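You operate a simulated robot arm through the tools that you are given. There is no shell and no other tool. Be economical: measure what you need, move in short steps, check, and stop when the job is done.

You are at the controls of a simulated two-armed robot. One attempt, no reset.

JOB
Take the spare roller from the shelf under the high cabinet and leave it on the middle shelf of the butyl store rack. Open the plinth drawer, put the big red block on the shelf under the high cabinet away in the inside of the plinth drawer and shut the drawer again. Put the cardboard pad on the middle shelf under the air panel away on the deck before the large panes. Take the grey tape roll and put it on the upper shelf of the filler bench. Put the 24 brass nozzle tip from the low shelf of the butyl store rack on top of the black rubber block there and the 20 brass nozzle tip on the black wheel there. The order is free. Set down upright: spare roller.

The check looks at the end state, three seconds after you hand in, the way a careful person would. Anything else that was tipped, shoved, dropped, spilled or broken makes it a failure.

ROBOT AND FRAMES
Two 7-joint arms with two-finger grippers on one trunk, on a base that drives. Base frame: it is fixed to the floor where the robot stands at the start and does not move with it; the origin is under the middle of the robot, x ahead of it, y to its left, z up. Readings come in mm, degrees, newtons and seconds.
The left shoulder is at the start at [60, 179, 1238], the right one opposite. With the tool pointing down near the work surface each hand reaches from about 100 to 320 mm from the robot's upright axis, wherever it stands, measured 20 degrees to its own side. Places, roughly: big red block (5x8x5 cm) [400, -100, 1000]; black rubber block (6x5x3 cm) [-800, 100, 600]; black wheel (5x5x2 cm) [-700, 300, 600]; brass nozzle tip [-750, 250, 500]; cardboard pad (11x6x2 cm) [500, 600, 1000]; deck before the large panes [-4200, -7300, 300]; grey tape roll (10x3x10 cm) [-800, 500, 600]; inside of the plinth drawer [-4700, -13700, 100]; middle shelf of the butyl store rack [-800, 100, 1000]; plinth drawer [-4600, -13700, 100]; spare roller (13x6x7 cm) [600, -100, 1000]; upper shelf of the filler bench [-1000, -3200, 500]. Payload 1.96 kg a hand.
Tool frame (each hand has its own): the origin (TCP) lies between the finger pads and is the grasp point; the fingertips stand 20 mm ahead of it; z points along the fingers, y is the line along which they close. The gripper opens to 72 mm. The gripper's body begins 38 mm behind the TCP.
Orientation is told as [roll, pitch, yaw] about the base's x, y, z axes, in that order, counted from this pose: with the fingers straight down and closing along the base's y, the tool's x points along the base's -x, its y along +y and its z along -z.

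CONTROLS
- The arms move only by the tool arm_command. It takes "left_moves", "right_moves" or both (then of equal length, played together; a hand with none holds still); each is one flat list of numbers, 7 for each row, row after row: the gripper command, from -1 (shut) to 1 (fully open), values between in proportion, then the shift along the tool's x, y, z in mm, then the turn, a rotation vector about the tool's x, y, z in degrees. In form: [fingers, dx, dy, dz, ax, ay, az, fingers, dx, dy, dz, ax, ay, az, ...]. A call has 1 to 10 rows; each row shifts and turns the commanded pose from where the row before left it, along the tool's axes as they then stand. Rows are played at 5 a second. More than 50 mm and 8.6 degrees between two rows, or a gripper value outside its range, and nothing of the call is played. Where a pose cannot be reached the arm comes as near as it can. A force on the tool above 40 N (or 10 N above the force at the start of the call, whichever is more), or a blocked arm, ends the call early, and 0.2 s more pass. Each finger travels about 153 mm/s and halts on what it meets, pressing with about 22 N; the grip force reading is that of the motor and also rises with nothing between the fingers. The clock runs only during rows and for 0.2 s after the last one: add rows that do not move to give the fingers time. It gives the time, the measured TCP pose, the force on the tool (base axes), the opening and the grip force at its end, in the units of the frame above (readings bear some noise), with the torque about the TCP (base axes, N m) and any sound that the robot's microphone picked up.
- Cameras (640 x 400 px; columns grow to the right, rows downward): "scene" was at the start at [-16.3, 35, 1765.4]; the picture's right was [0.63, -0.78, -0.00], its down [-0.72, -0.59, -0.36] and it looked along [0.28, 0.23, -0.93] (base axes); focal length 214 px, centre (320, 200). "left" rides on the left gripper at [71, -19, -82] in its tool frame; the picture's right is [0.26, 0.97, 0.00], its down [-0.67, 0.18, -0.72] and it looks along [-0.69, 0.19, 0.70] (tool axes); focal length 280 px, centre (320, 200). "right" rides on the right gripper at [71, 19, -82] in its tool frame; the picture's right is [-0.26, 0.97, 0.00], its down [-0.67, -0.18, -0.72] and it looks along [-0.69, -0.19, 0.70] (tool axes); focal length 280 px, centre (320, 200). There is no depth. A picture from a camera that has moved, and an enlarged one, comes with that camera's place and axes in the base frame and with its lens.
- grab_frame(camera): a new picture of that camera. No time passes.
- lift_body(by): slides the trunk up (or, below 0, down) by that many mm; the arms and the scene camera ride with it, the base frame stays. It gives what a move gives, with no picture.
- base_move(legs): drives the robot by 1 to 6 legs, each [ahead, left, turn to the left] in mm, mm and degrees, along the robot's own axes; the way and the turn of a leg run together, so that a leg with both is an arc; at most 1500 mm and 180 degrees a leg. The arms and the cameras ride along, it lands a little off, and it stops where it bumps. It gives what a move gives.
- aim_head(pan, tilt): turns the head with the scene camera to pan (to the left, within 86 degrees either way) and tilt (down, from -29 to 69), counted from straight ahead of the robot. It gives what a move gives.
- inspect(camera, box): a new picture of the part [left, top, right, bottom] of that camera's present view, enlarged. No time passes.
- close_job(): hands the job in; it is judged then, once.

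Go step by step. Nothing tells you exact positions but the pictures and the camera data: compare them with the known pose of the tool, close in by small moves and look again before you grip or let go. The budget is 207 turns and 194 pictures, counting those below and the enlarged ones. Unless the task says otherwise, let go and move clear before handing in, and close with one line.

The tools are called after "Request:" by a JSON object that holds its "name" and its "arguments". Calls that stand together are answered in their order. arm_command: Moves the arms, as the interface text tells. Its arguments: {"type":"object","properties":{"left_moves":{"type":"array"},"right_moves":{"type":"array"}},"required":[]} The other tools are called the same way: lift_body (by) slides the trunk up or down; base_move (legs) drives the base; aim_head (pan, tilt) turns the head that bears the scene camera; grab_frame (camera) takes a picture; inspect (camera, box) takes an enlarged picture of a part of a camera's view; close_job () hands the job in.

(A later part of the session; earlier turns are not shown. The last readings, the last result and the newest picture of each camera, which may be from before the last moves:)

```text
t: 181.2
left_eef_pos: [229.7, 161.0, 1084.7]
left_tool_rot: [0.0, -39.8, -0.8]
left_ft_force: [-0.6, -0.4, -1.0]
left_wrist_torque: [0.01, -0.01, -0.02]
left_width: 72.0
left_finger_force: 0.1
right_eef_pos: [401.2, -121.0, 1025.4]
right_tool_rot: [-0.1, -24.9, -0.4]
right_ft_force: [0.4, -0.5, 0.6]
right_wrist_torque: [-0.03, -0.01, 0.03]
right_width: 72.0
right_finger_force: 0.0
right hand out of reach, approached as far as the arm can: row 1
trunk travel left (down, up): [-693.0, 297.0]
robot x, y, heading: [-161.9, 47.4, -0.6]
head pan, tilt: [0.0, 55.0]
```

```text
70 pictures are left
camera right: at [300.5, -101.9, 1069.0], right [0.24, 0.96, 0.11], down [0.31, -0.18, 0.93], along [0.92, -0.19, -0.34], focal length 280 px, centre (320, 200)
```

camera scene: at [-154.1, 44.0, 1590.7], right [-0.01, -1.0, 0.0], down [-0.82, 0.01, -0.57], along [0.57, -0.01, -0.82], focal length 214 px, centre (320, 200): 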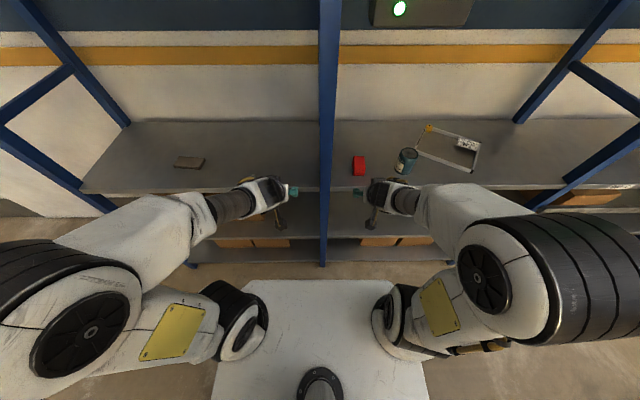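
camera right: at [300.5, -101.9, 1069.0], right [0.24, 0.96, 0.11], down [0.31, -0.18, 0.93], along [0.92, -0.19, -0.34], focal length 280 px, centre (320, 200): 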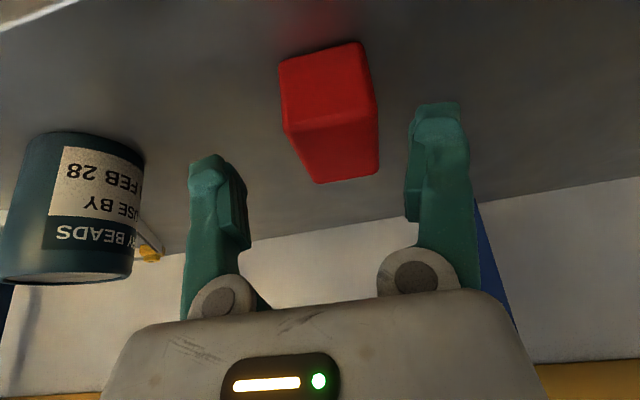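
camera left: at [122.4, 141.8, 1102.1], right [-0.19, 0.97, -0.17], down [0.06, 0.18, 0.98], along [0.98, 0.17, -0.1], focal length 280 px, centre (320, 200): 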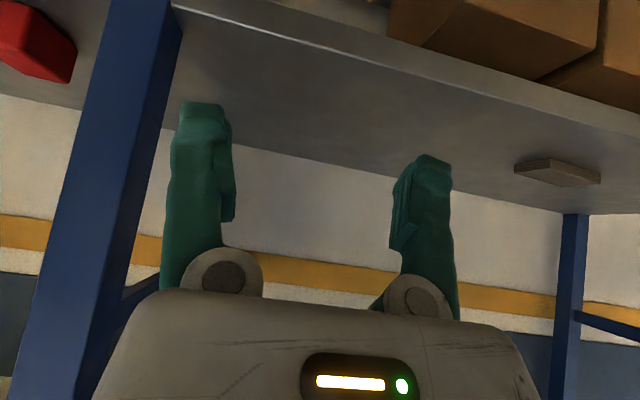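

The block front looks to be at x≈410–425. I'll align and approach part way for a better fix.

Request:
{"name": "arm_command", "arguments": {"right_moves": [1, -14, 4, 0, 0, 0, 0, 1, 0, 0, 30, 0, 0, 0, 1, 0, 0, 0, 0, 0, 0]}}

Request:
{"name": "grab_frame", "arguments": {"camera": "right"}}

```text
t: 182.0
left_eef_pos: [229.6, 160.3, 1084.1]
left_tool_rot: [0.0, -39.7, -0.7]
left_ft_force: [-0.4, 0.0, -0.6]
left_wrist_torque: [-0.02, -0.05, -0.03]
left_width: 72.3
left_finger_force: 0.0
right_eef_pos: [425.7, -116.9, 1004.7]
right_tool_rot: [-0.2, -24.9, -0.4]
right_ft_force: [-0.1, -0.2, 0.7]
right_wrist_torque: [0.05, 0.04, 0.02]
right_width: 72.1
right_finger_force: 0.0
trunk travel left (down, up): [-693.0, 297.0]
robot x, y, heading: [-165.7, 42.6, -1.0]
head pan, tilt: [0.0, 55.0]
```

```text
69 pictures are left
camera right: at [326.4, -97.2, 1048.6], right [0.24, 0.96, 0.11], down [0.31, -0.18, 0.93], along [0.92, -0.19, -0.34], focal length 280 px, centre (320, 200)
```

right: 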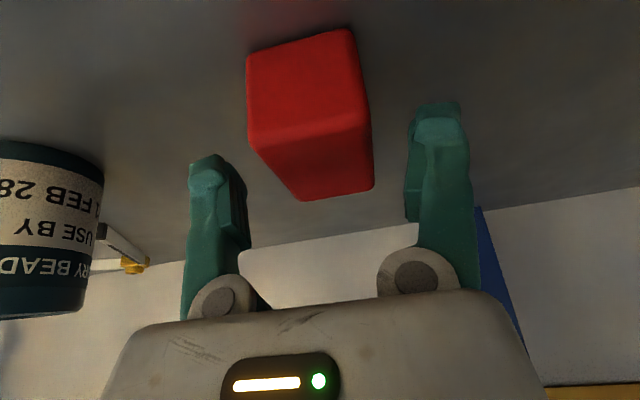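

The block spans x≈427–503 with its top at z≈982. I'll move to the grasp and close.

Request:
{"name": "arm_command", "arguments": {"right_moves": [1, -10, 0, 16, 0, 0, 0, 1, 0, 0, 18, 0, 0, 0, 1, 0, 0, 15, 0, 0, 0, 0, 0, 0, 0, 0, 0, 0, -1, 0, 0, 0, 0, 0, 0, -1, 0, 0, 0, 0, 0, 0]}}

Request:
{"name": "grab_frame", "arguments": {"camera": "right"}}

```text
t: 183.1
left_eef_pos: [225.6, 161.2, 1086.1]
left_tool_rot: [-0.1, -40.1, -0.7]
left_ft_force: [0.3, 0.2, 0.5]
left_wrist_torque: [-0.01, 0.0, 0.0]
left_width: 72.3
left_finger_force: 0.0
right_eef_pos: [453.7, -113.3, 970.4]
right_tool_rot: [0.2, -25.7, -0.3]
right_ft_force: [-10.3, 5.6, 23.7]
right_wrist_torque: [-0.48, 0.7, -0.52]
right_width: 45.9
right_finger_force: 39.7
trunk travel left (down, up): [-693.0, 297.0]
robot x, y, heading: [-167.4, 42.1, -0.6]
head pan, tilt: [0.0, 55.0]
stopped in row 5 (right hand): the force on the tool passed its limit at 58 N (the readings are from after the stop); the commanded pose is now the measured one
```

```text
68 pictures are left
camera right: at [352.8, -94.3, 1013.8], right [0.24, 0.96, 0.12], down [0.3, -0.19, 0.94], along [0.92, -0.19, -0.33], focal length 280 px, centre (320, 200)
```

right: 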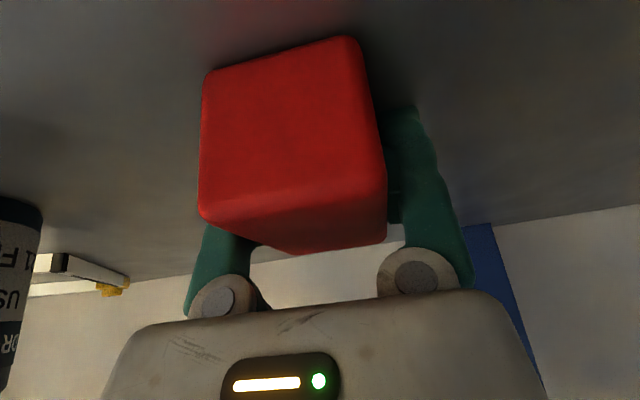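

The tips touched the shelf but the block is between the fingers (46 mm). I'll lift carefully.

Request:
{"name": "arm_command", "arguments": {"right_moves": [-1, -1.3, 0, -2.7, 0, 0, 0, -1, 0, 0, 0, 0, 0, 0, -1, -8.5, 0, -18, 0, 0, 0, -1, -15, 0, -32, 0, 0, 0, -1, -10, 0, -22, 0, 0, 0, -1, 0, 0, 0, 0, 0, 0]}}

Request:
{"name": "grab_frame", "arguments": {"camera": "right"}}

Request:
{"name": "inspect", "arguments": {"camera": "scene", "box": [320, 110, 480, 220]}}

```text
t: 184.5
left_eef_pos: [228.4, 160.6, 1084.0]
left_tool_rot: [0.1, -39.7, -0.6]
left_ft_force: [-0.1, -0.2, -0.7]
left_wrist_torque: [-0.02, -0.02, 0.02]
left_width: 71.9
left_finger_force: 0.0
right_eef_pos: [453.8, -115.9, 1046.7]
right_tool_rot: [0.1, -25.3, -0.3]
right_ft_force: [0.0, 0.2, -1.2]
right_wrist_torque: [-0.03, -0.03, 0.03]
right_width: 46.5
right_finger_force: 22.3
trunk travel left (down, up): [-693.0, 297.0]
robot x, y, heading: [-167.7, 44.5, -0.6]
head pan, tilt: [0.0, 55.0]
```

```text
67 pictures are left
camera right: at [355.2, -97.0, 1091.0], right [0.24, 0.96, 0.11], down [0.3, -0.19, 0.93], along [0.92, -0.19, -0.34], focal length 280 px, centre (320, 200)
```

right: 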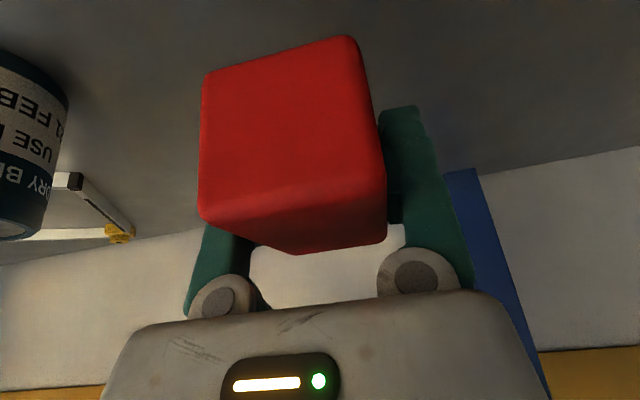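

```text
3.64 times, centred on (400, 165) of scene
camera zoom: at [-154.3, 44.2, 1590.8], right [-0.01, -1.0, 0.0], down [-0.82, 0.01, -0.57], along [0.57, -0.01, -0.82], focal length 780 px, centre (29, 327)
```

zoom: 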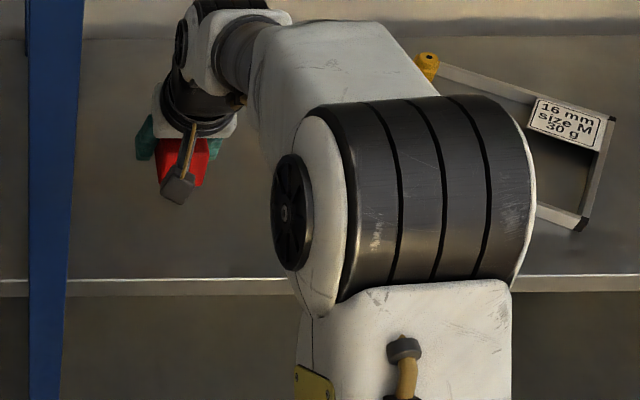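

The block is held, so I'll fold the right arm back out of the shelf.

Request:
{"name": "arm_command", "arguments": {"right_moves": [-1, 36, 0, -18, 0, 0, 0, -1, 36, 0, -18, 0, -5, 0, -1, 35, 0, -21, 0, -5, 0, -1, 33, 0, -23, 0, -5, 0, -1, 32, 0, -26, 0, 0, 0, -1, 0, 0, 0, 0, 0, 0]}}

Request:
{"name": "base_move", "arguments": {"legs": [[-20, 0, 0.6], [0, 410, 0]]}}

Request:
{"name": "grab_frame", "arguments": {"camera": "scene"}}

Request:
{"name": "grab_frame", "arguments": {"camera": "left"}}

```text
t: 185.9
left_eef_pos: [229.5, 161.4, 1085.4]
left_tool_rot: [-0.2, -39.7, -0.6]
left_ft_force: [0.5, 0.1, -0.6]
left_wrist_torque: [0.0, -0.01, 0.0]
left_width: 71.9
left_finger_force: 0.0
right_eef_pos: [264.1, -112.7, 1048.3]
right_tool_rot: [-0.3, -40.4, -0.1]
right_ft_force: [0.1, 1.6, -1.0]
right_wrist_torque: [-0.07, 0.0, -0.01]
right_width: 46.5
right_finger_force: 22.2
right hand out of reach, approached as far as the arm can: row 5
trunk travel left (down, up): [-693.0, 297.0]
robot x, y, heading: [-169.7, 47.7, -0.9]
head pan, tilt: [0.0, 55.0]
```

```text
t: 188.8
left_eef_pos: [210.5, 565.0, 1085.2]
left_tool_rot: [-0.1, -39.6, -0.5]
left_ft_force: [0.2, 0.9, 0.1]
left_wrist_torque: [0.02, 0.02, -0.01]
left_width: 72.1
left_finger_force: 0.0
right_eef_pos: [247.2, 293.3, 1049.1]
right_tool_rot: [-0.3, -40.4, 0.2]
right_ft_force: [-0.5, 0.4, -1.7]
right_wrist_torque: [0.0, -0.03, -0.05]
right_width: 46.1
right_finger_force: 22.2
trunk travel left (down, up): [-693.0, 297.0]
robot x, y, heading: [-182.4, 449.3, -0.8]
head pan, tilt: [0.0, 55.0]
```

```text
65 pictures are left
camera scene: at [-172.7, 448.2, 1590.8], right [-0.01, -1.0, 0.0], down [-0.82, 0.01, -0.57], along [0.57, -0.01, -0.82], focal length 214 px, centre (320, 200)
```

scene: 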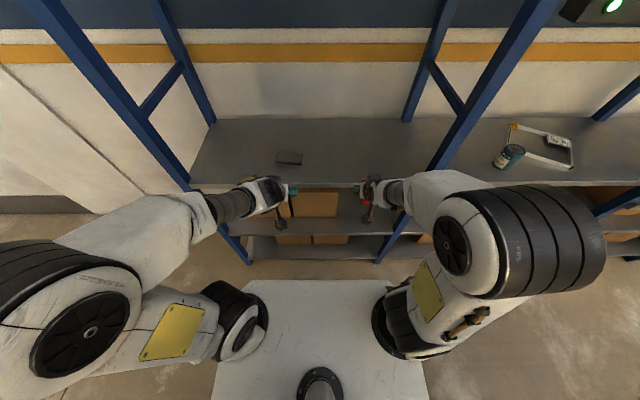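

```text
64 pictures are left
camera left: at [103.4, 546.9, 1102.1], right [-0.19, 0.97, -0.17], down [0.06, 0.18, 0.98], along [0.98, 0.18, -0.1], focal length 280 px, centre (320, 200)
```

left: 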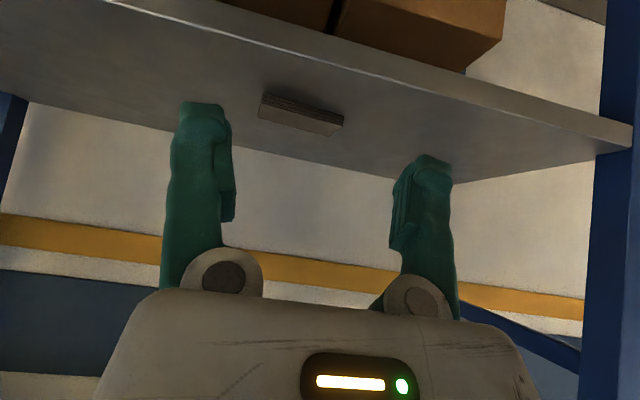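

The pad is near [485,568]. I'll drive forward 175 mm (to where the robot stood at the start), then turn the left tool to vertical with the fingers closing along x.

Request:
{"name": "base_move", "arguments": {"legs": [[175, 0, 0.8]]}}

Request:
{"name": "arm_command", "arguments": {"left_moves": [1, 0, 0, 0, 0, 0, 8.5, 1, 0, 0, 0, 0, 0, 8.5, 1, 0, 0, 0, 0, 0, 8.5, 1, 0, 0, 0, 0, 0, 8.5, 1, 0, 0, 0, 0, 0, 8.5, 1, 0, 0, 0, 0, 0, 8.5, 1, 0, 0, 0, 0, 0, 8.5, 1, 0, 0, 0, 0, 0, 8.5, 1, 0, 0, 0, 0, 0, 8.5, 1, 0, 0, 0, 0, 0, 8.5]}}

Request:
{"name": "grab_frame", "arguments": {"camera": "scene"}}

```text
t: 190.3
left_eef_pos: [384.6, 572.2, 1084.7]
left_tool_rot: [0.0, -39.7, 0.4]
left_ft_force: [0.5, 0.3, 0.1]
left_wrist_torque: [-0.01, 0.03, -0.01]
left_width: 72.0
left_finger_force: 0.0
right_eef_pos: [422.6, 298.7, 1048.5]
right_tool_rot: [-0.3, -40.3, 1.2]
right_ft_force: [-0.5, -0.5, -1.4]
right_wrist_torque: [0.0, 0.0, 0.01]
right_width: 46.3
right_finger_force: 22.2
trunk travel left (down, up): [-693.0, 297.0]
robot x, y, heading: [-8.9, 447.3, 0.7]
head pan, tilt: [0.0, 55.0]
```

```text
t: 192.5
left_eef_pos: [383.4, 571.5, 1084.4]
left_tool_rot: [39.6, -3.1, -85.9]
left_ft_force: [-0.2, -0.2, 0.4]
left_wrist_torque: [-0.01, 0.02, 0.0]
left_width: 72.2
left_finger_force: 0.0
right_eef_pos: [422.4, 299.7, 1048.2]
right_tool_rot: [-0.2, -40.2, 1.1]
right_ft_force: [-0.7, 0.2, -1.6]
right_wrist_torque: [0.02, 0.01, -0.01]
right_width: 46.3
right_finger_force: 21.7
trunk travel left (down, up): [-693.0, 297.0]
robot x, y, heading: [-9.4, 446.2, 0.5]
head pan, tilt: [0.0, 55.0]
```

```text
63 pictures are left
camera scene: at [1.5, 447.9, 1590.8], right [0.01, -1.0, 0.0], down [-0.82, -0.01, -0.57], along [0.57, 0.0, -0.82], focal length 214 px, centre (320, 200)
```

scene: 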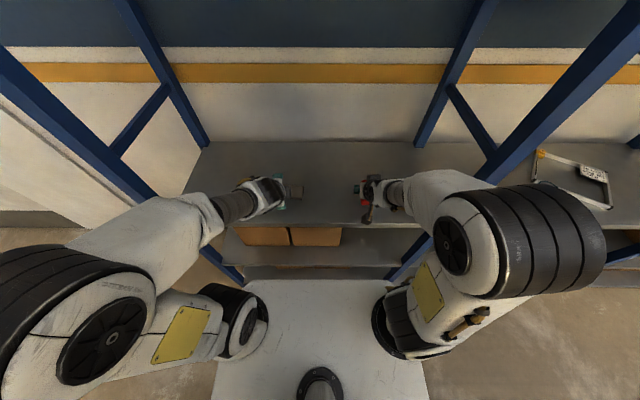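

I'll now pitch to vertical while moving about 100 mm forward over the pad.

Request:
{"name": "arm_command", "arguments": {"left_moves": [1, 0, 15.3, 12.9, 8, 0, 0, 1, 0, 17, 10.6, 8, 0, 0, 1, 0, 18.3, 8.1, 8, 0, 0, 1, 0, 19.2, 5.5, 8, 0, 0, 1, 0, 19.8, 2.8, 7.5, 0, 3.5, 1, 0, 0, 0, 0, 0, 0]}}

Request:
{"name": "grab_frame", "arguments": {"camera": "left"}}

Request:
{"name": "grab_frame", "arguments": {"camera": "scene"}}

```text
t: 193.9
left_eef_pos: [469.7, 577.8, 1084.0]
left_tool_rot: [5.3, -3.1, -86.9]
left_ft_force: [0.1, 0.0, -1.0]
left_wrist_torque: [0.0, -0.01, 0.0]
left_width: 72.1
left_finger_force: 0.0
left hand out of reach, approached as far as the arm can: row 5
right_eef_pos: [423.2, 299.0, 1047.9]
right_tool_rot: [-0.1, -40.3, 1.2]
right_ft_force: [-1.0, 0.2, -2.2]
right_wrist_torque: [0.0, -0.02, -0.02]
right_width: 46.3
right_finger_force: 22.0
trunk travel left (down, up): [-693.0, 297.0]
robot x, y, heading: [-12.2, 450.2, 0.5]
head pan, tilt: [0.0, 55.0]
```

```text
62 pictures are left
camera left: at [437.5, 650.5, 1159.5], right [0.95, 0.32, 0.07], down [0.15, -0.63, 0.76], along [0.29, -0.71, -0.64], focal length 280 px, centre (320, 200)
```

left: 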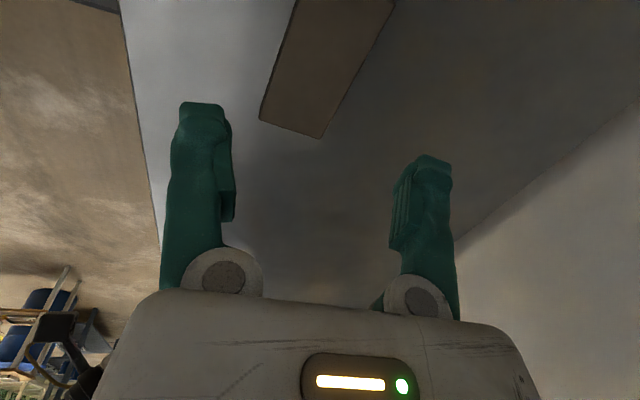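

```text
61 pictures are left
camera scene: at [1.3, 447.4, 1590.8], right [0.01, -1.0, 0.0], down [-0.82, -0.01, -0.57], along [0.57, 0.0, -0.82], focal length 214 px, centre (320, 200)
```

scene: 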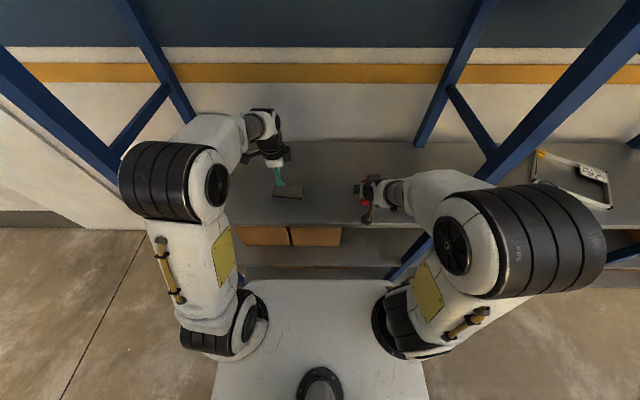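

The tool is nearly vertical over the pad, which is rotated about 6°, with its centre near [480,570]. I'll trim the tool's yaw and tilt to match and shift over the centre.

Request:
{"name": "arm_command", "arguments": {"left_moves": [1, -4, 5, 0, 2.5, 1.4, 4.5, 1, -4, 5, 10, 2.5, 1.4, 4.5, 1, 0, 0, 30, 0, 0, 0, 1, 0, 0, 0, 0, 0, 0]}}

Request:
{"name": "grab_frame", "arguments": {"camera": "left"}}

Request:
{"name": "inspect", "arguments": {"camera": "scene", "box": [220, 120, 360, 230]}}

```text
t: 194.9
left_eef_pos: [460.3, 574.8, 1054.3]
left_tool_rot: [3.0, -1.3, -91.3]
left_ft_force: [-0.2, -1.0, 0.8]
left_wrist_torque: [0.02, 0.02, -0.03]
left_width: 72.1
left_finger_force: 0.1
left hand out of reach, approached as far as the arm can: row 1, 2
right_eef_pos: [421.5, 298.8, 1047.8]
right_tool_rot: [-0.2, -40.4, 1.2]
right_ft_force: [-0.1, 0.8, -2.0]
right_wrist_torque: [0.01, -0.05, -0.02]
right_width: 46.3
right_finger_force: 22.1
trunk travel left (down, up): [-693.0, 297.0]
robot x, y, heading: [-11.3, 448.9, 0.6]
head pan, tilt: [0.0, 55.0]
```

```text
60 pictures are left
camera left: at [437.9, 647.6, 1133.4], right [0.97, 0.24, 0.04], down [0.13, -0.66, 0.74], along [0.21, -0.71, -0.67], focal length 280 px, centre (320, 200)
```

left: 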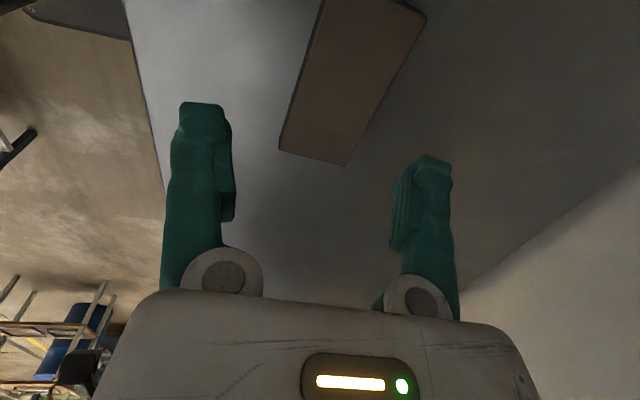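

```text
3.64 times, centred on (290, 175) of scene
camera zoom: at [0.7, 448.3, 1590.8], right [0.01, -1.0, 0.0], down [-0.82, -0.01, -0.57], along [0.57, 0.0, -0.82], focal length 780 px, centre (429, 291)
```

zoom: 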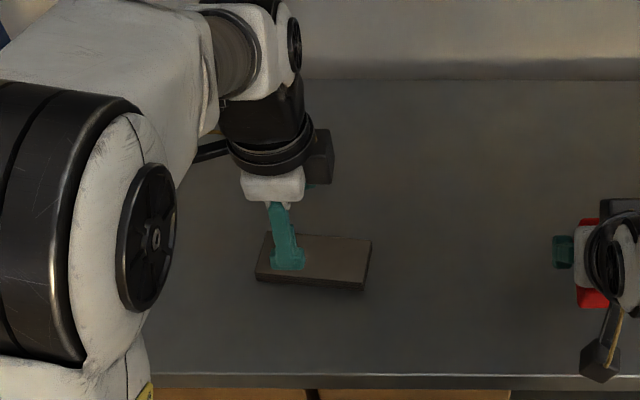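

Two views agree: pad top z≈962, centre [480,568], rotated 5.4°. I'll nudge the base forward, trim the yaw and descend part of the way.

Request:
{"name": "base_move", "arguments": {"legs": [[15, 0, 0]]}}

Request:
{"name": "arm_command", "arguments": {"left_moves": [1, -6, 5, 20, 1.5, 1.3, 4, 1, 0, 0, 30, 0, 0, 0, 1, 0, 0, 0, 0, 0, 0]}}

Request:
{"name": "grab_frame", "arguments": {"camera": "left"}}

```text
t: 195.6
left_eef_pos: [474.7, 573.9, 1054.4]
left_tool_rot: [3.1, -1.3, -91.3]
left_ft_force: [-0.8, -0.8, 0.2]
left_wrist_torque: [-0.04, 0.02, -0.01]
left_width: 72.0
left_finger_force: 0.1
right_eef_pos: [437.8, 297.3, 1049.1]
right_tool_rot: [-0.3, -40.4, 1.0]
right_ft_force: [0.1, 0.1, -2.0]
right_wrist_torque: [-0.02, -0.01, -0.01]
right_width: 46.6
right_finger_force: 21.6
trunk travel left (down, up): [-693.0, 297.0]
robot x, y, heading: [2.2, 448.8, 0.7]
head pan, tilt: [0.0, 55.0]
```

```text
t: 196.4
left_eef_pos: [483.6, 569.3, 1006.1]
left_tool_rot: [1.6, 0.1, -95.2]
left_ft_force: [0.6, 0.4, 0.0]
left_wrist_torque: [-0.01, 0.01, -0.02]
left_width: 71.9
left_finger_force: 0.0
right_eef_pos: [437.9, 299.9, 1048.7]
right_tool_rot: [-0.3, -40.3, 1.1]
right_ft_force: [0.8, -0.8, -1.7]
right_wrist_torque: [0.03, -0.04, 0.0]
right_width: 46.4
right_finger_force: 22.0
trunk travel left (down, up): [-693.0, 297.0]
robot x, y, heading: [7.9, 448.2, 0.3]
head pan, tilt: [0.0, 55.0]
```

```text
58 pictures are left
camera left: at [468.4, 640.8, 1086.4], right [0.98, 0.17, 0.03], down [0.1, -0.69, 0.72], along [0.14, -0.71, -0.69], focal length 280 px, centre (320, 200)
```

left: 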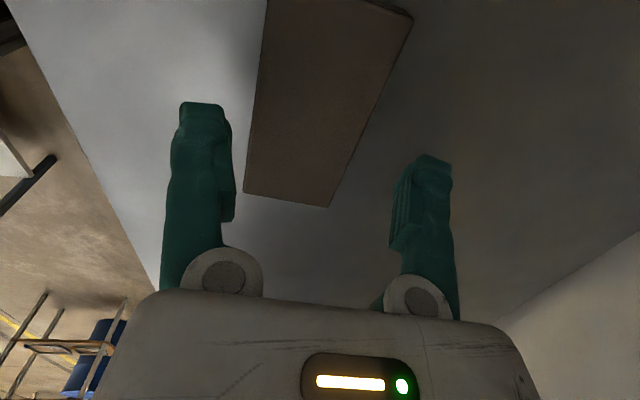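

Nearly perfect. I'll shift 5 mm back and come down to the shelf in steps.

Request:
{"name": "arm_command", "arguments": {"left_moves": [1, -2, -5, 15, 0, 0, 0, 1, 0, 0, 15, 0, 0, 0, 1, 0, 0, 5, 0, 0, 0, 1, 0, 0, 0, 0, 0, 0]}}

Request:
{"name": "grab_frame", "arguments": {"camera": "left"}}

```text
t: 197.4
left_eef_pos: [479.5, 567.2, 970.3]
left_tool_rot: [1.5, 0.2, -95.2]
left_ft_force: [-0.3, 0.5, -0.7]
left_wrist_torque: [0.01, -0.02, 0.0]
left_width: 72.3
left_finger_force: 0.1
right_eef_pos: [437.4, 300.0, 1049.9]
right_tool_rot: [-0.3, -40.3, 1.2]
right_ft_force: [-0.9, -0.3, -1.1]
right_wrist_torque: [0.01, 0.01, -0.01]
right_width: 46.8
right_finger_force: 22.1
trunk travel left (down, up): [-693.0, 297.0]
robot x, y, heading: [2.4, 443.6, 0.3]
head pan, tilt: [0.0, 55.0]
```

```text
57 pictures are left
camera left: at [463.6, 639.7, 1051.1], right [0.98, 0.17, 0.03], down [0.1, -0.69, 0.72], along [0.14, -0.71, -0.69], focal length 280 px, centre (320, 200)
```

left: 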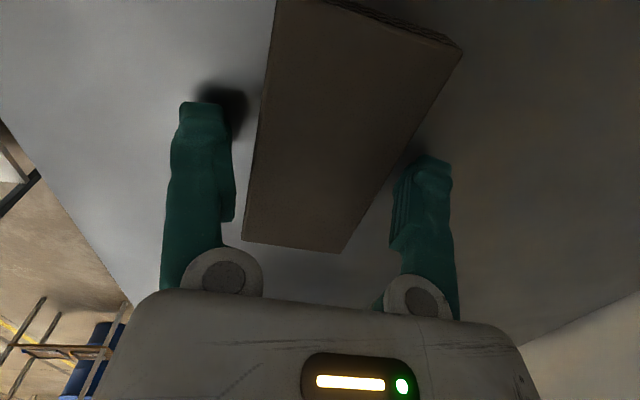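

The pad is between the fingers. 3 mm lower, then close.

Request:
{"name": "arm_command", "arguments": {"left_moves": [1, 0, 0, 3, 0, 0, 0, 0.6, 0, 0, 0, 0, 0, 0, 0.4, 0, 0, 0, 0, 0, 0, -1, 0, 0, 0, 0, 0, 0, -1, 0, 0, 0, 0, 0, 0]}}

Request:
{"name": "grab_frame", "arguments": {"camera": "left"}}

```text
t: 198.4
left_eef_pos: [474.0, 567.9, 969.3]
left_tool_rot: [1.2, 0.2, -95.1]
left_ft_force: [-15.9, 3.2, 29.0]
left_wrist_torque: [-0.02, 1.32, -0.13]
left_width: 53.7
left_finger_force: 21.6
right_eef_pos: [433.3, 299.6, 1049.9]
right_tool_rot: [-0.3, -40.5, 1.0]
right_ft_force: [0.2, 1.1, -2.4]
right_wrist_torque: [0.05, -0.01, 0.02]
right_width: 46.2
right_finger_force: 21.7
trunk travel left (down, up): [-693.0, 297.0]
robot x, y, heading: [2.8, 450.2, 0.5]
head pan, tilt: [0.0, 55.0]
stopped in row 4 (left hand): the force on the tool passed its limit at 45 N (the readings are from after the stop); the commanded pose is now the measured one
```

```text
56 pictures are left
camera left: at [457.7, 640.0, 1051.4], right [0.98, 0.17, 0.02], down [0.11, -0.69, 0.72], along [0.14, -0.7, -0.7], focal length 280 px, centre (320, 200)
```

left: 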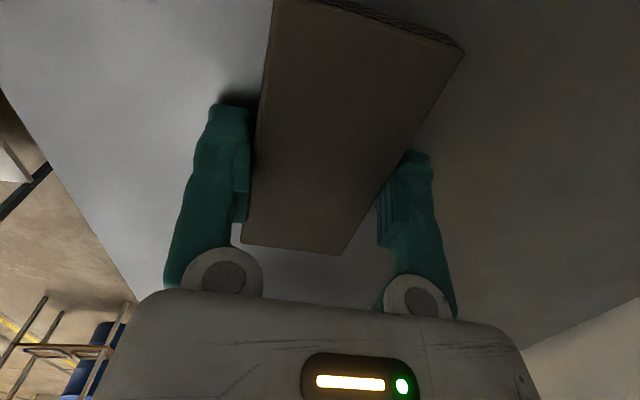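

Gripped at 54 mm, with the tips pressing on the shelf. I'll lift gently.

Request:
{"name": "arm_command", "arguments": {"left_moves": [-1, 0, 0, -3, 0, 0, 0, -1, 0, 0, 0, 0, 0, 0, -1, 0, 0, -20, 0, 0, 0, -1, 0, 0, -30, 0, 0, 0, -1, 0, 0, -25, 0, 0, 0, -1, 0, 0, 0, 0, 0, 0]}}

Request:
{"name": "grab_frame", "arguments": {"camera": "left"}}

```text
t: 199.8
left_eef_pos: [474.9, 567.6, 1045.9]
left_tool_rot: [1.2, 0.1, -95.2]
left_ft_force: [-0.5, 0.0, -0.1]
left_wrist_torque: [-0.02, 0.02, 0.04]
left_width: 53.5
left_finger_force: 22.6
right_eef_pos: [437.6, 299.1, 1047.9]
right_tool_rot: [-0.3, -40.3, 1.1]
right_ft_force: [0.4, 0.3, -1.7]
right_wrist_torque: [-0.03, -0.02, -0.02]
right_width: 46.2
right_finger_force: 21.9
trunk travel left (down, up): [-693.0, 297.0]
robot x, y, heading: [1.1, 446.5, 0.5]
head pan, tilt: [0.0, 55.0]
```

```text
55 pictures are left
camera left: at [459.8, 640.1, 1128.2], right [0.98, 0.17, 0.02], down [0.11, -0.69, 0.72], along [0.14, -0.7, -0.7], focal length 280 px, centre (320, 200)
```

left: 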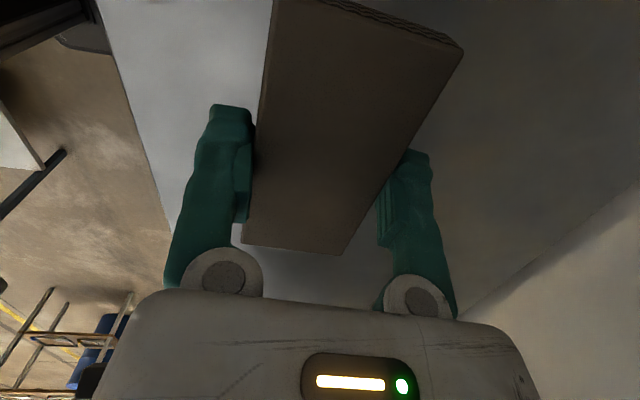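

The pad is held. I'll draw the left hand in a little, back away from the rack, and strafe south down the corridor.

Request:
{"name": "arm_command", "arguments": {"left_moves": [-1, 0, -45, 0, 0, 0, 0, -1, 0, -45, 0, 0, 0, 0, -1, 0, 0, 0, 0, 0, 0]}}

Request:
{"name": "base_move", "arguments": {"legs": [[-205, 0, 0], [0, -1450, 0], [0, -1450, 0]]}}

Request:
{"name": "aim_head", "arguments": {"pan": -80, "tilt": 15}}

Request:
{"name": "grab_frame", "arguments": {"camera": "scene"}}

```text
t: 200.6
left_eef_pos: [386.2, 576.4, 1043.2]
left_tool_rot: [1.0, 0.1, -95.2]
left_ft_force: [0.2, 0.3, -0.3]
left_wrist_torque: [0.01, 0.01, 0.0]
left_width: 53.5
left_finger_force: 21.6
right_eef_pos: [438.1, 299.4, 1049.0]
right_tool_rot: [-0.3, -40.2, 1.1]
right_ft_force: [0.2, 0.0, -1.3]
right_wrist_torque: [-0.01, -0.01, 0.01]
right_width: 46.3
right_finger_force: 21.9
trunk travel left (down, up): [-693.0, 297.0]
robot x, y, heading: [3.1, 446.9, 0.5]
head pan, tilt: [0.0, 55.0]
```

```text
t: 215.8
left_eef_pos: [180.6, -2339.0, 1042.0]
left_tool_rot: [1.1, 0.1, -95.8]
left_ft_force: [-0.5, 0.7, 0.0]
left_wrist_torque: [0.0, -0.03, 0.04]
left_width: 52.9
left_finger_force: 22.0
right_eef_pos: [230.5, -2616.6, 1047.2]
right_tool_rot: [-0.4, -40.4, 0.5]
right_ft_force: [0.5, -0.4, -1.3]
right_wrist_torque: [0.02, -0.03, 0.03]
right_width: 46.5
right_finger_force: 21.9
trunk travel left (down, up): [-693.0, 297.0]
robot x, y, heading: [-199.9, -2462.3, 0.2]
head pan, tilt: [0.0, 55.0]
```

```text
t: 217.3
left_eef_pos: [182.2, -2340.1, 1043.0]
left_tool_rot: [1.2, 0.1, -95.8]
left_ft_force: [-0.2, 0.2, -0.3]
left_wrist_torque: [-0.01, -0.02, -0.02]
left_width: 53.4
left_finger_force: 21.5
right_eef_pos: [231.0, -2615.5, 1048.8]
right_tool_rot: [-0.4, -40.3, 0.5]
right_ft_force: [-0.4, 0.1, -1.7]
right_wrist_torque: [0.02, -0.03, 0.03]
right_width: 46.0
right_finger_force: 22.3
trunk travel left (down, up): [-693.0, 297.0]
robot x, y, heading: [-202.2, -2462.8, -0.2]
head pan, tilt: [-80.0, 15.0]
```

```text
54 pictures are left
camera scene: at [-244.7, -2554.7, 1651.0], right [-0.99, -0.17, 0.0], down [-0.04, 0.26, -0.97], along [0.17, -0.95, -0.26], focal length 214 px, centre (320, 200)
```

scene: 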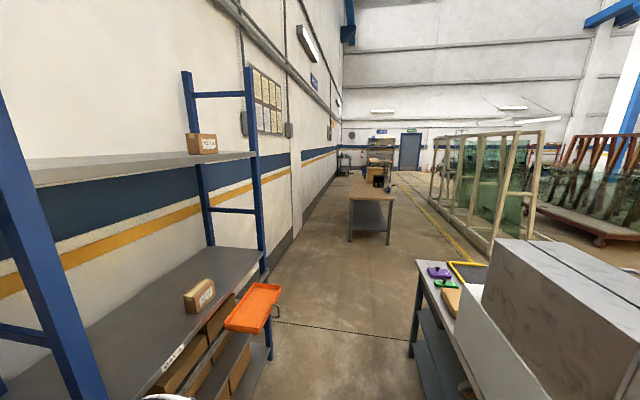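

The way south is clear. I'll turn right to face south, drive past the bench end, and then look west towards the glass cart.

Request:
{"name": "base_move", "arguments": {"legs": [[0, 0, -90], [1300, 0, 0], [1250, 0, 0], [0, 0, -55]]}}

Request:
{"name": "aim_head", "arguments": {"pan": 0, "tilt": 15}}

Request:
{"name": "grab_frame", "arguments": {"camera": "scene"}}

```text
t: 236.3
left_eef_pos: [-449.0, -5371.8, 1043.9]
left_tool_rot: [1.1, 0.1, 119.2]
left_ft_force: [0.5, -0.2, -0.3]
left_wrist_torque: [-0.01, 0.0, 0.01]
left_width: 53.0
left_finger_force: 22.0
right_eef_pos: [-648.7, -5172.9, 1048.0]
right_tool_rot: [-0.3, -40.3, -144.4]
right_ft_force: [-0.8, 1.0, -1.0]
right_wrist_torque: [0.02, -0.03, 0.01]
right_width: 46.7
right_finger_force: 22.4
trunk travel left (down, up): [-693.0, 297.0]
robot x, y, heading: [-203.5, -5045.8, -145.3]
head pan, tilt: [-80.0, 15.0]
```

```text
t: 237.8
left_eef_pos: [-448.9, -5370.8, 1042.8]
left_tool_rot: [1.1, 0.0, 119.3]
left_ft_force: [0.0, 0.4, 0.7]
left_wrist_torque: [0.02, 0.0, 0.0]
left_width: 53.3
left_finger_force: 22.4
right_eef_pos: [-647.6, -5171.5, 1049.5]
right_tool_rot: [-0.3, -40.3, -144.4]
right_ft_force: [-0.1, -0.1, -2.4]
right_wrist_torque: [-0.02, -0.01, 0.0]
right_width: 46.4
right_finger_force: 22.2
trunk travel left (down, up): [-693.0, 297.0]
robot x, y, heading: [-209.0, -5047.6, -145.2]
head pan, tilt: [0.0, 15.0]
```

```text
53 pictures are left
camera scene: at [-233.7, -5069.2, 1651.0], right [-0.57, 0.82, 0.0], down [0.21, 0.15, -0.97], along [-0.79, -0.55, -0.26], focal length 214 px, centre (320, 200)
```

scene: 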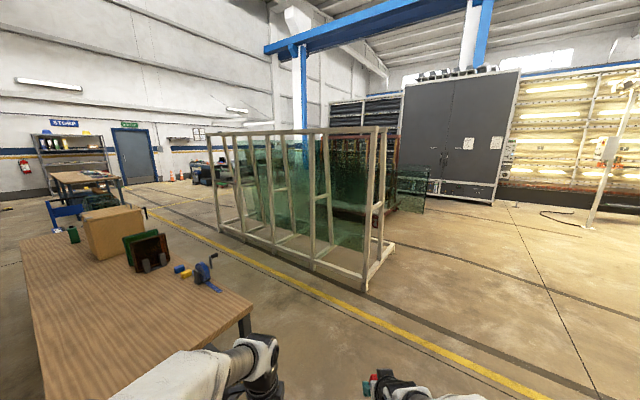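

The cart stands behind the white glass frame. I'll head west along y≈-5050 and look again.

Request:
{"name": "base_move", "arguments": {"legs": [[0, 0, -35], [1400, 0, 0], [1400, 0, 0], [700, 0, 0], [0, 0, 60]]}}

Request:
{"name": "grab_frame", "arguments": {"camera": "scene"}}

```text
t: 259.0
left_eef_pos: [-3772.0, -5491.7, 1043.0]
left_tool_rot: [1.1, 0.1, 144.2]
left_ft_force: [0.0, 0.9, 0.0]
left_wrist_torque: [-0.02, 0.0, 0.02]
left_width: 53.4
left_finger_force: 21.7
right_eef_pos: [-4035.6, -5396.0, 1048.3]
right_tool_rot: [-0.4, -40.3, -119.4]
right_ft_force: [-0.1, 0.1, -1.8]
right_wrist_torque: [0.0, 0.02, -0.01]
right_width: 46.5
right_finger_force: 21.9
trunk travel left (down, up): [-693.0, 297.0]
robot x, y, heading: [-3689.5, -5097.6, -120.1]
head pan, tilt: [0.0, 15.0]
```

```text
52 pictures are left
camera scene: at [-3703.9, -5128.2, 1651.0], right [-0.86, 0.5, 0.0], down [0.13, 0.22, -0.97], along [-0.49, -0.84, -0.26], focal length 214 px, centre (320, 200)
```

scene: 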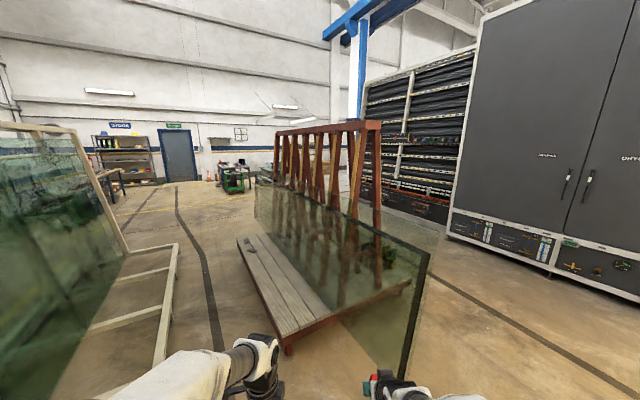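

I see the slatted deck running along x≈-4110 from y≈-6214 to -8260, with the panes leaning behind it. I'll face west and strafe down the aisle between the white frame and the deck.

Request:
{"name": "base_move", "arguments": {"legs": [[0, 0, -60], [0, 1350, 0]]}}

Request:
{"name": "aim_head", "arguments": {"pan": 0, "tilt": 50}}

Request:
{"name": "grab_frame", "arguments": {"camera": "scene"}}

```text
t: 268.4
left_eef_pos: [-4070.1, -6575.5, 1043.0]
left_tool_rot: [1.1, 0.1, 84.9]
left_ft_force: [-0.1, -0.2, -0.2]
left_wrist_torque: [0.0, 0.0, -0.01]
left_width: 53.7
left_finger_force: 22.1
right_eef_pos: [-4121.7, -6298.4, 1048.3]
right_tool_rot: [-0.3, -40.3, -178.8]
right_ft_force: [-0.5, 0.6, -2.0]
right_wrist_torque: [0.01, 0.04, 0.0]
right_width: 46.5
right_finger_force: 22.1
trunk travel left (down, up): [-693.0, 297.0]
robot x, y, heading: [-3690.8, -6443.5, -179.7]
head pan, tilt: [0.0, 15.0]
```

```text
t: 269.4
left_eef_pos: [-4070.8, -6574.9, 1043.3]
left_tool_rot: [1.1, 0.2, 84.9]
left_ft_force: [-0.2, 0.1, -0.7]
left_wrist_torque: [0.02, 0.01, 0.01]
left_width: 53.4
left_finger_force: 22.4
right_eef_pos: [-4123.2, -6297.3, 1047.5]
right_tool_rot: [-0.3, -40.3, -178.9]
right_ft_force: [-0.2, 0.1, -1.2]
right_wrist_torque: [0.0, 0.06, 0.02]
right_width: 46.3
right_finger_force: 22.0
trunk travel left (down, up): [-693.0, 297.0]
robot x, y, heading: [-3691.7, -6448.9, -179.6]
head pan, tilt: [0.0, 50.0]
```

```text
51 pictures are left
camera scene: at [-3705.9, -6446.7, 1597.4], right [-0.01, 1.0, 0.0], down [0.77, 0.01, -0.64], along [-0.64, -0.01, -0.77], focal length 214 px, centre (320, 200)
```

scene: 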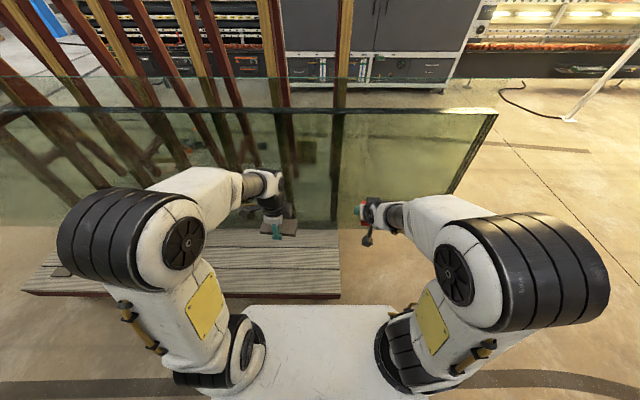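

The deck spans about x -4061 to -4500 here. I'll lower the trunk 600 mm in two steps and check the gap to the deck.

Request:
{"name": "lift_body", "arguments": {"by": -350}}

Request:
{"name": "lift_body", "arguments": {"by": -230}}

Request:
{"name": "grab_frame", "arguments": {"camera": "scene"}}

Request:
{"name": "grab_frame", "arguments": {"camera": "right"}}

Request:
{"name": "grab_frame", "arguments": {"camera": "left"}}

```text
t: 272.8
left_eef_pos: [-4070.4, -6574.3, 692.7]
left_tool_rot: [1.0, 0.0, 84.9]
left_ft_force: [0.5, 0.4, 0.3]
left_wrist_torque: [-0.01, -0.01, 0.02]
left_width: 53.2
left_finger_force: 22.4
right_eef_pos: [-4122.0, -6297.7, 698.2]
right_tool_rot: [-0.3, -40.3, -178.9]
right_ft_force: [0.1, -0.6, -1.7]
right_wrist_torque: [0.04, 0.04, 0.01]
right_width: 46.4
right_finger_force: 21.7
trunk travel left (down, up): [-343.0, 647.0]
robot x, y, heading: [-3687.4, -6449.5, -179.5]
head pan, tilt: [0.0, 50.0]
```

```text
t: 275.3
left_eef_pos: [-4070.1, -6574.7, 463.1]
left_tool_rot: [1.1, 0.1, 84.9]
left_ft_force: [0.3, 0.3, -0.2]
left_wrist_torque: [-0.01, -0.02, 0.0]
left_width: 53.3
left_finger_force: 22.4
right_eef_pos: [-4122.4, -6298.1, 468.0]
right_tool_rot: [-0.3, -40.4, -178.8]
right_ft_force: [-0.6, -0.2, -1.4]
right_wrist_torque: [-0.02, 0.01, 0.0]
right_width: 46.5
right_finger_force: 22.0
trunk travel left (down, up): [-113.0, 877.0]
robot x, y, heading: [-3687.8, -6449.0, -179.7]
head pan, tilt: [0.0, 50.0]
```

```text
50 pictures are left
camera scene: at [-3705.7, -6446.7, 1017.3], right [-0.01, 1.0, 0.0], down [0.77, 0.01, -0.64], along [-0.64, -0.01, -0.77], focal length 214 px, centre (320, 200)
```

scene: 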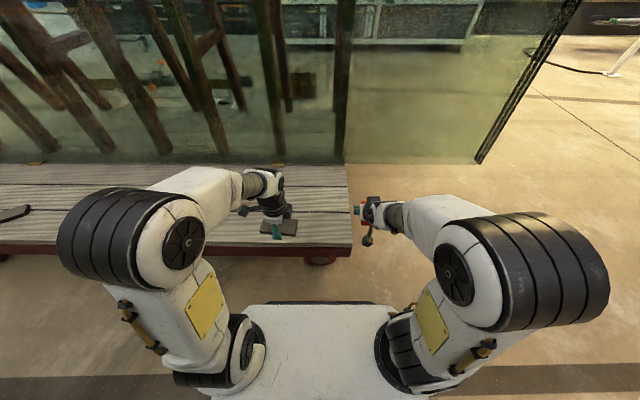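

```text
49 pictures are left
camera right: at [-4015.7, -6316.3, 484.7], right [-0.18, -0.97, 0.17], down [-0.06, 0.18, 0.98], along [-0.98, 0.17, -0.09], focal length 280 px, centre (320, 200)
```

right: 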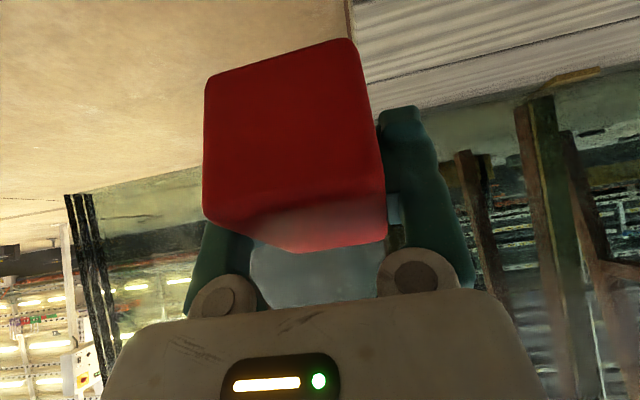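

```text
48 pictures are left
camera left: at [-4056.7, -6647.9, 544.4], right [-0.98, -0.17, 0.02], down [-0.11, 0.69, 0.72], along [-0.14, 0.7, -0.7], focal length 280 px, centre (320, 200)
```

left: 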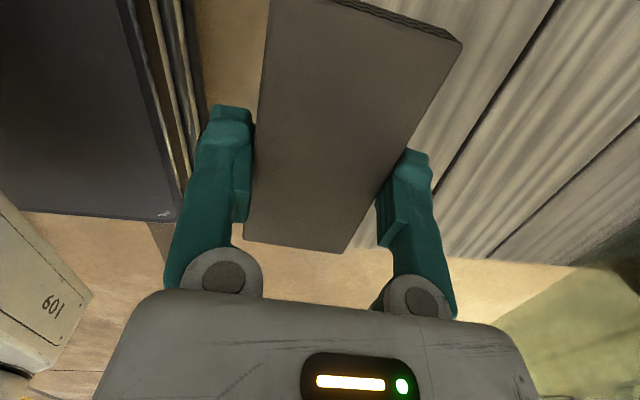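

The deck top is somewhere around z 330–370. I'll extend the left hand 90 mm over it and begin lowering with the arm.

Request:
{"name": "arm_command", "arguments": {"left_moves": [-1, 0, 45, 0, 0, 0, 0, -1, 0, 45, 0, 0, 0, 0, -1, 0, 0, 25, 0, 0, 0, -1, 0, 0, 0, 0, 0, 0]}}

Request:
{"name": "inspect", "arguments": {"camera": "scene", "box": [200, 140, 380, 270]}}

Request:
{"name": "grab_frame", "arguments": {"camera": "left"}}

```text
t: 276.3
left_eef_pos: [-4161.8, -6566.7, 440.4]
left_tool_rot: [1.2, 0.0, 84.8]
left_ft_force: [-0.3, -0.7, 0.1]
left_wrist_torque: [-0.02, 0.01, 0.01]
left_width: 53.0
left_finger_force: 22.1
right_eef_pos: [-4122.1, -6298.5, 468.4]
right_tool_rot: [-0.4, -40.3, -178.8]
right_ft_force: [-0.7, -1.1, -1.4]
right_wrist_torque: [-0.03, 0.0, 0.02]
right_width: 46.4
right_finger_force: 22.0
trunk travel left (down, up): [-113.0, 877.0]
robot x, y, heading: [-3690.0, -6444.8, -179.4]
head pan, tilt: [0.0, 50.0]
```

```text
3.08 times, centred on (290, 205) of scene
camera zoom: at [-3705.8, -6446.7, 1017.3], right [-0.01, 1.0, 0.0], down [0.77, 0.01, -0.64], along [-0.64, -0.01, -0.77], focal length 660 px, centre (412, 185)
```

zoom: 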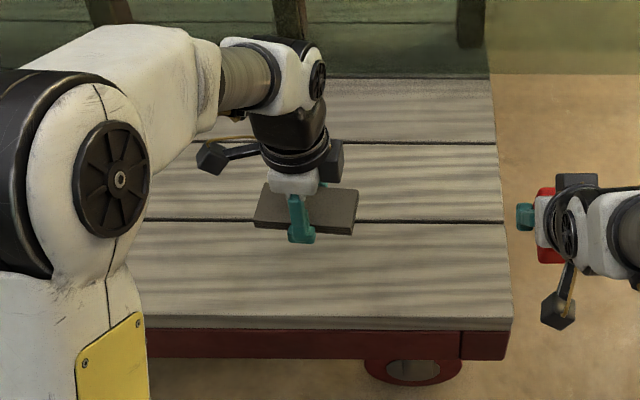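

```text
46 pictures are left
camera left: at [-4148.5, -6640.6, 521.0], right [-0.98, -0.18, 0.02], down [-0.11, 0.69, 0.72], along [-0.14, 0.7, -0.7], focal length 280 px, centre (320, 200)
```

left: 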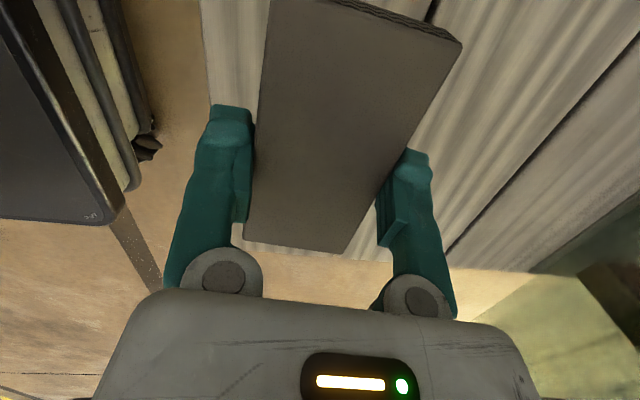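

The pad is well inside the deck's front edge. I'll lower in stages with force checks.

Request:
{"name": "arm_command", "arguments": {"left_moves": [-1, 0, 0, 20, 0, 0, 0, -1, 0, 0, 15, 0, 0, 0, -1, 0, 0, 0, 0, 0, 0]}}

Request:
{"name": "arm_command", "arguments": {"left_moves": [-1, 0, 0, 10, 0, 0, 0, -1, 0, 0, 0, 0, 0, 0]}}

Request:
{"name": "arm_command", "arguments": {"left_moves": [-1, 0, 0, 8, 0, 0, 0, -1, 0, 0, 0, 0, 0, 0]}}

Request:
{"name": "inspect", "arguments": {"camera": "scene", "box": [240, 160, 340, 260]}}

```text
t: 277.1
left_eef_pos: [-4160.9, -6567.0, 404.3]
left_tool_rot: [1.1, 0.0, 84.9]
left_ft_force: [-0.4, -0.2, 0.3]
left_wrist_torque: [-0.04, -0.01, -0.02]
left_width: 53.4
left_finger_force: 21.5
right_eef_pos: [-4122.6, -6298.0, 468.5]
right_tool_rot: [-0.3, -40.2, -178.8]
right_ft_force: [-0.5, -0.2, -1.9]
right_wrist_torque: [0.0, 0.03, 0.0]
right_width: 46.5
right_finger_force: 22.0
trunk travel left (down, up): [-113.0, 877.0]
robot x, y, heading: [-3689.1, -6447.2, -179.6]
head pan, tilt: [0.0, 50.0]
```

```text
t: 277.7
left_eef_pos: [-4161.2, -6566.9, 394.5]
left_tool_rot: [1.1, 0.1, 84.8]
left_ft_force: [0.6, -0.3, 0.5]
left_wrist_torque: [0.03, -0.02, -0.01]
left_width: 53.1
left_finger_force: 21.9
right_eef_pos: [-4121.3, -6298.6, 468.5]
right_tool_rot: [-0.4, -40.3, -178.8]
right_ft_force: [-0.3, 0.1, -2.2]
right_wrist_torque: [0.0, 0.03, 0.01]
right_width: 46.2
right_finger_force: 21.9
trunk travel left (down, up): [-113.0, 877.0]
robot x, y, heading: [-3688.4, -6446.4, -179.4]
head pan, tilt: [0.0, 50.0]
```

```text
t: 278.3
left_eef_pos: [-4158.9, -6566.1, 386.3]
left_tool_rot: [1.1, 0.2, 84.9]
left_ft_force: [0.4, 0.0, -0.6]
left_wrist_torque: [-0.03, 0.0, -0.02]
left_width: 53.4
left_finger_force: 21.2
right_eef_pos: [-4122.8, -6298.1, 467.2]
right_tool_rot: [-0.3, -40.4, -178.7]
right_ft_force: [0.6, -0.1, -1.5]
right_wrist_torque: [-0.01, 0.07, 0.0]
right_width: 46.2
right_finger_force: 22.4
trunk travel left (down, up): [-113.0, 877.0]
robot x, y, heading: [-3688.1, -6443.5, -179.5]
head pan, tilt: [0.0, 50.0]
```

```text
4.00 times, centred on (290, 210) of scene
camera zoom: at [-3705.8, -6446.7, 1017.3], right [-0.01, 1.0, 0.0], down [0.77, 0.01, -0.64], along [-0.64, -0.01, -0.77], focal length 858 px, centre (440, 160)
```

zoom: 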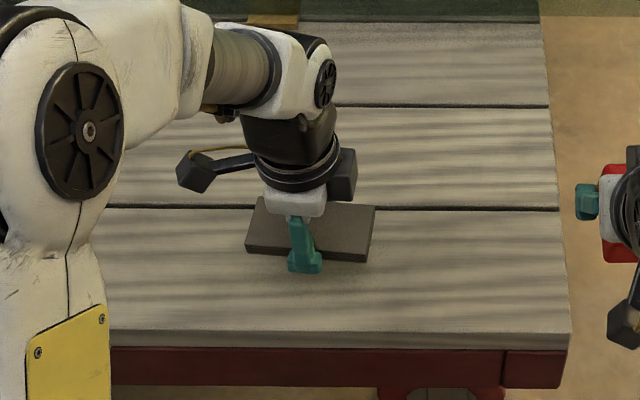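

Close now; 5 mm steps.

Request:
{"name": "arm_command", "arguments": {"left_moves": [-1, 0, 0, 6, 0, 0, 0, -1, 0, 0, 0, 0, 0, 0]}}

Request:
{"name": "arm_command", "arguments": {"left_moves": [-1, 0, 0, 5, 0, 0, 0, -1, 0, 0, 0, 0, 0, 0]}}

Request:
{"name": "arm_command", "arguments": {"left_moves": [-1, 0, 0, 5, 0, 0, 0, -1, 0, 0, 0, 0, 0, 0]}}

Request:
{"name": "arm_command", "arguments": {"left_moves": [-1, 0, 0, 5, 0, 0, 0, -1, 0, 0, 0, 0, 0, 0]}}

```text
t: 278.9
left_eef_pos: [-4160.1, -6567.4, 380.2]
left_tool_rot: [1.1, 0.0, 84.8]
left_ft_force: [0.8, -1.1, -0.6]
left_wrist_torque: [-0.03, 0.02, 0.03]
left_width: 53.5
left_finger_force: 22.2
right_eef_pos: [-4122.8, -6298.4, 468.3]
right_tool_rot: [-0.2, -40.3, -178.8]
right_ft_force: [-0.2, 0.5, -1.1]
right_wrist_torque: [-0.01, 0.01, -0.01]
right_width: 46.1
right_finger_force: 22.0
trunk travel left (down, up): [-113.0, 877.0]
robot x, y, heading: [-3688.3, -6444.0, -179.7]
head pan, tilt: [0.0, 50.0]
```

```text
t: 279.5
left_eef_pos: [-4160.7, -6568.0, 374.8]
left_tool_rot: [1.0, 0.1, 84.9]
left_ft_force: [0.6, -0.4, 0.8]
left_wrist_torque: [-0.02, 0.03, 0.03]
left_width: 53.1
left_finger_force: 21.7
right_eef_pos: [-4122.4, -6297.9, 468.3]
right_tool_rot: [-0.3, -40.2, -178.7]
right_ft_force: [0.4, -0.2, -1.7]
right_wrist_torque: [-0.02, 0.02, 0.0]
right_width: 46.4
right_finger_force: 21.8
trunk travel left (down, up): [-113.0, 877.0]
robot x, y, heading: [-3690.7, -6446.6, -179.7]
head pan, tilt: [0.0, 50.0]
```

```text
t: 280.1
left_eef_pos: [-4161.6, -6567.2, 370.3]
left_tool_rot: [1.0, 0.1, 84.9]
left_ft_force: [-0.3, 0.6, 0.1]
left_wrist_torque: [0.01, -0.03, 0.01]
left_width: 53.3
left_finger_force: 22.3
right_eef_pos: [-4122.8, -6299.2, 466.8]
right_tool_rot: [-0.3, -40.3, -178.7]
right_ft_force: [-0.7, -0.4, -1.5]
right_wrist_torque: [-0.01, 0.01, 0.0]
right_width: 45.9
right_finger_force: 21.7
trunk travel left (down, up): [-113.0, 877.0]
robot x, y, heading: [-3688.8, -6448.3, -179.5]
head pan, tilt: [0.0, 50.0]
```

```text
t: 280.7
left_eef_pos: [-4161.1, -6567.1, 365.4]
left_tool_rot: [1.2, 0.1, 84.8]
left_ft_force: [-0.1, -0.1, -0.7]
left_wrist_torque: [0.02, 0.0, -0.02]
left_width: 53.5
left_finger_force: 22.0
right_eef_pos: [-4122.6, -6298.9, 467.4]
right_tool_rot: [-0.4, -40.3, -178.8]
right_ft_force: [-0.4, -0.7, -1.6]
right_wrist_torque: [0.0, 0.02, -0.05]
right_width: 46.6
right_finger_force: 21.8
trunk travel left (down, up): [-113.0, 877.0]
robot x, y, heading: [-3686.7, -6448.0, -179.5]
head pan, tilt: [0.0, 50.0]
```

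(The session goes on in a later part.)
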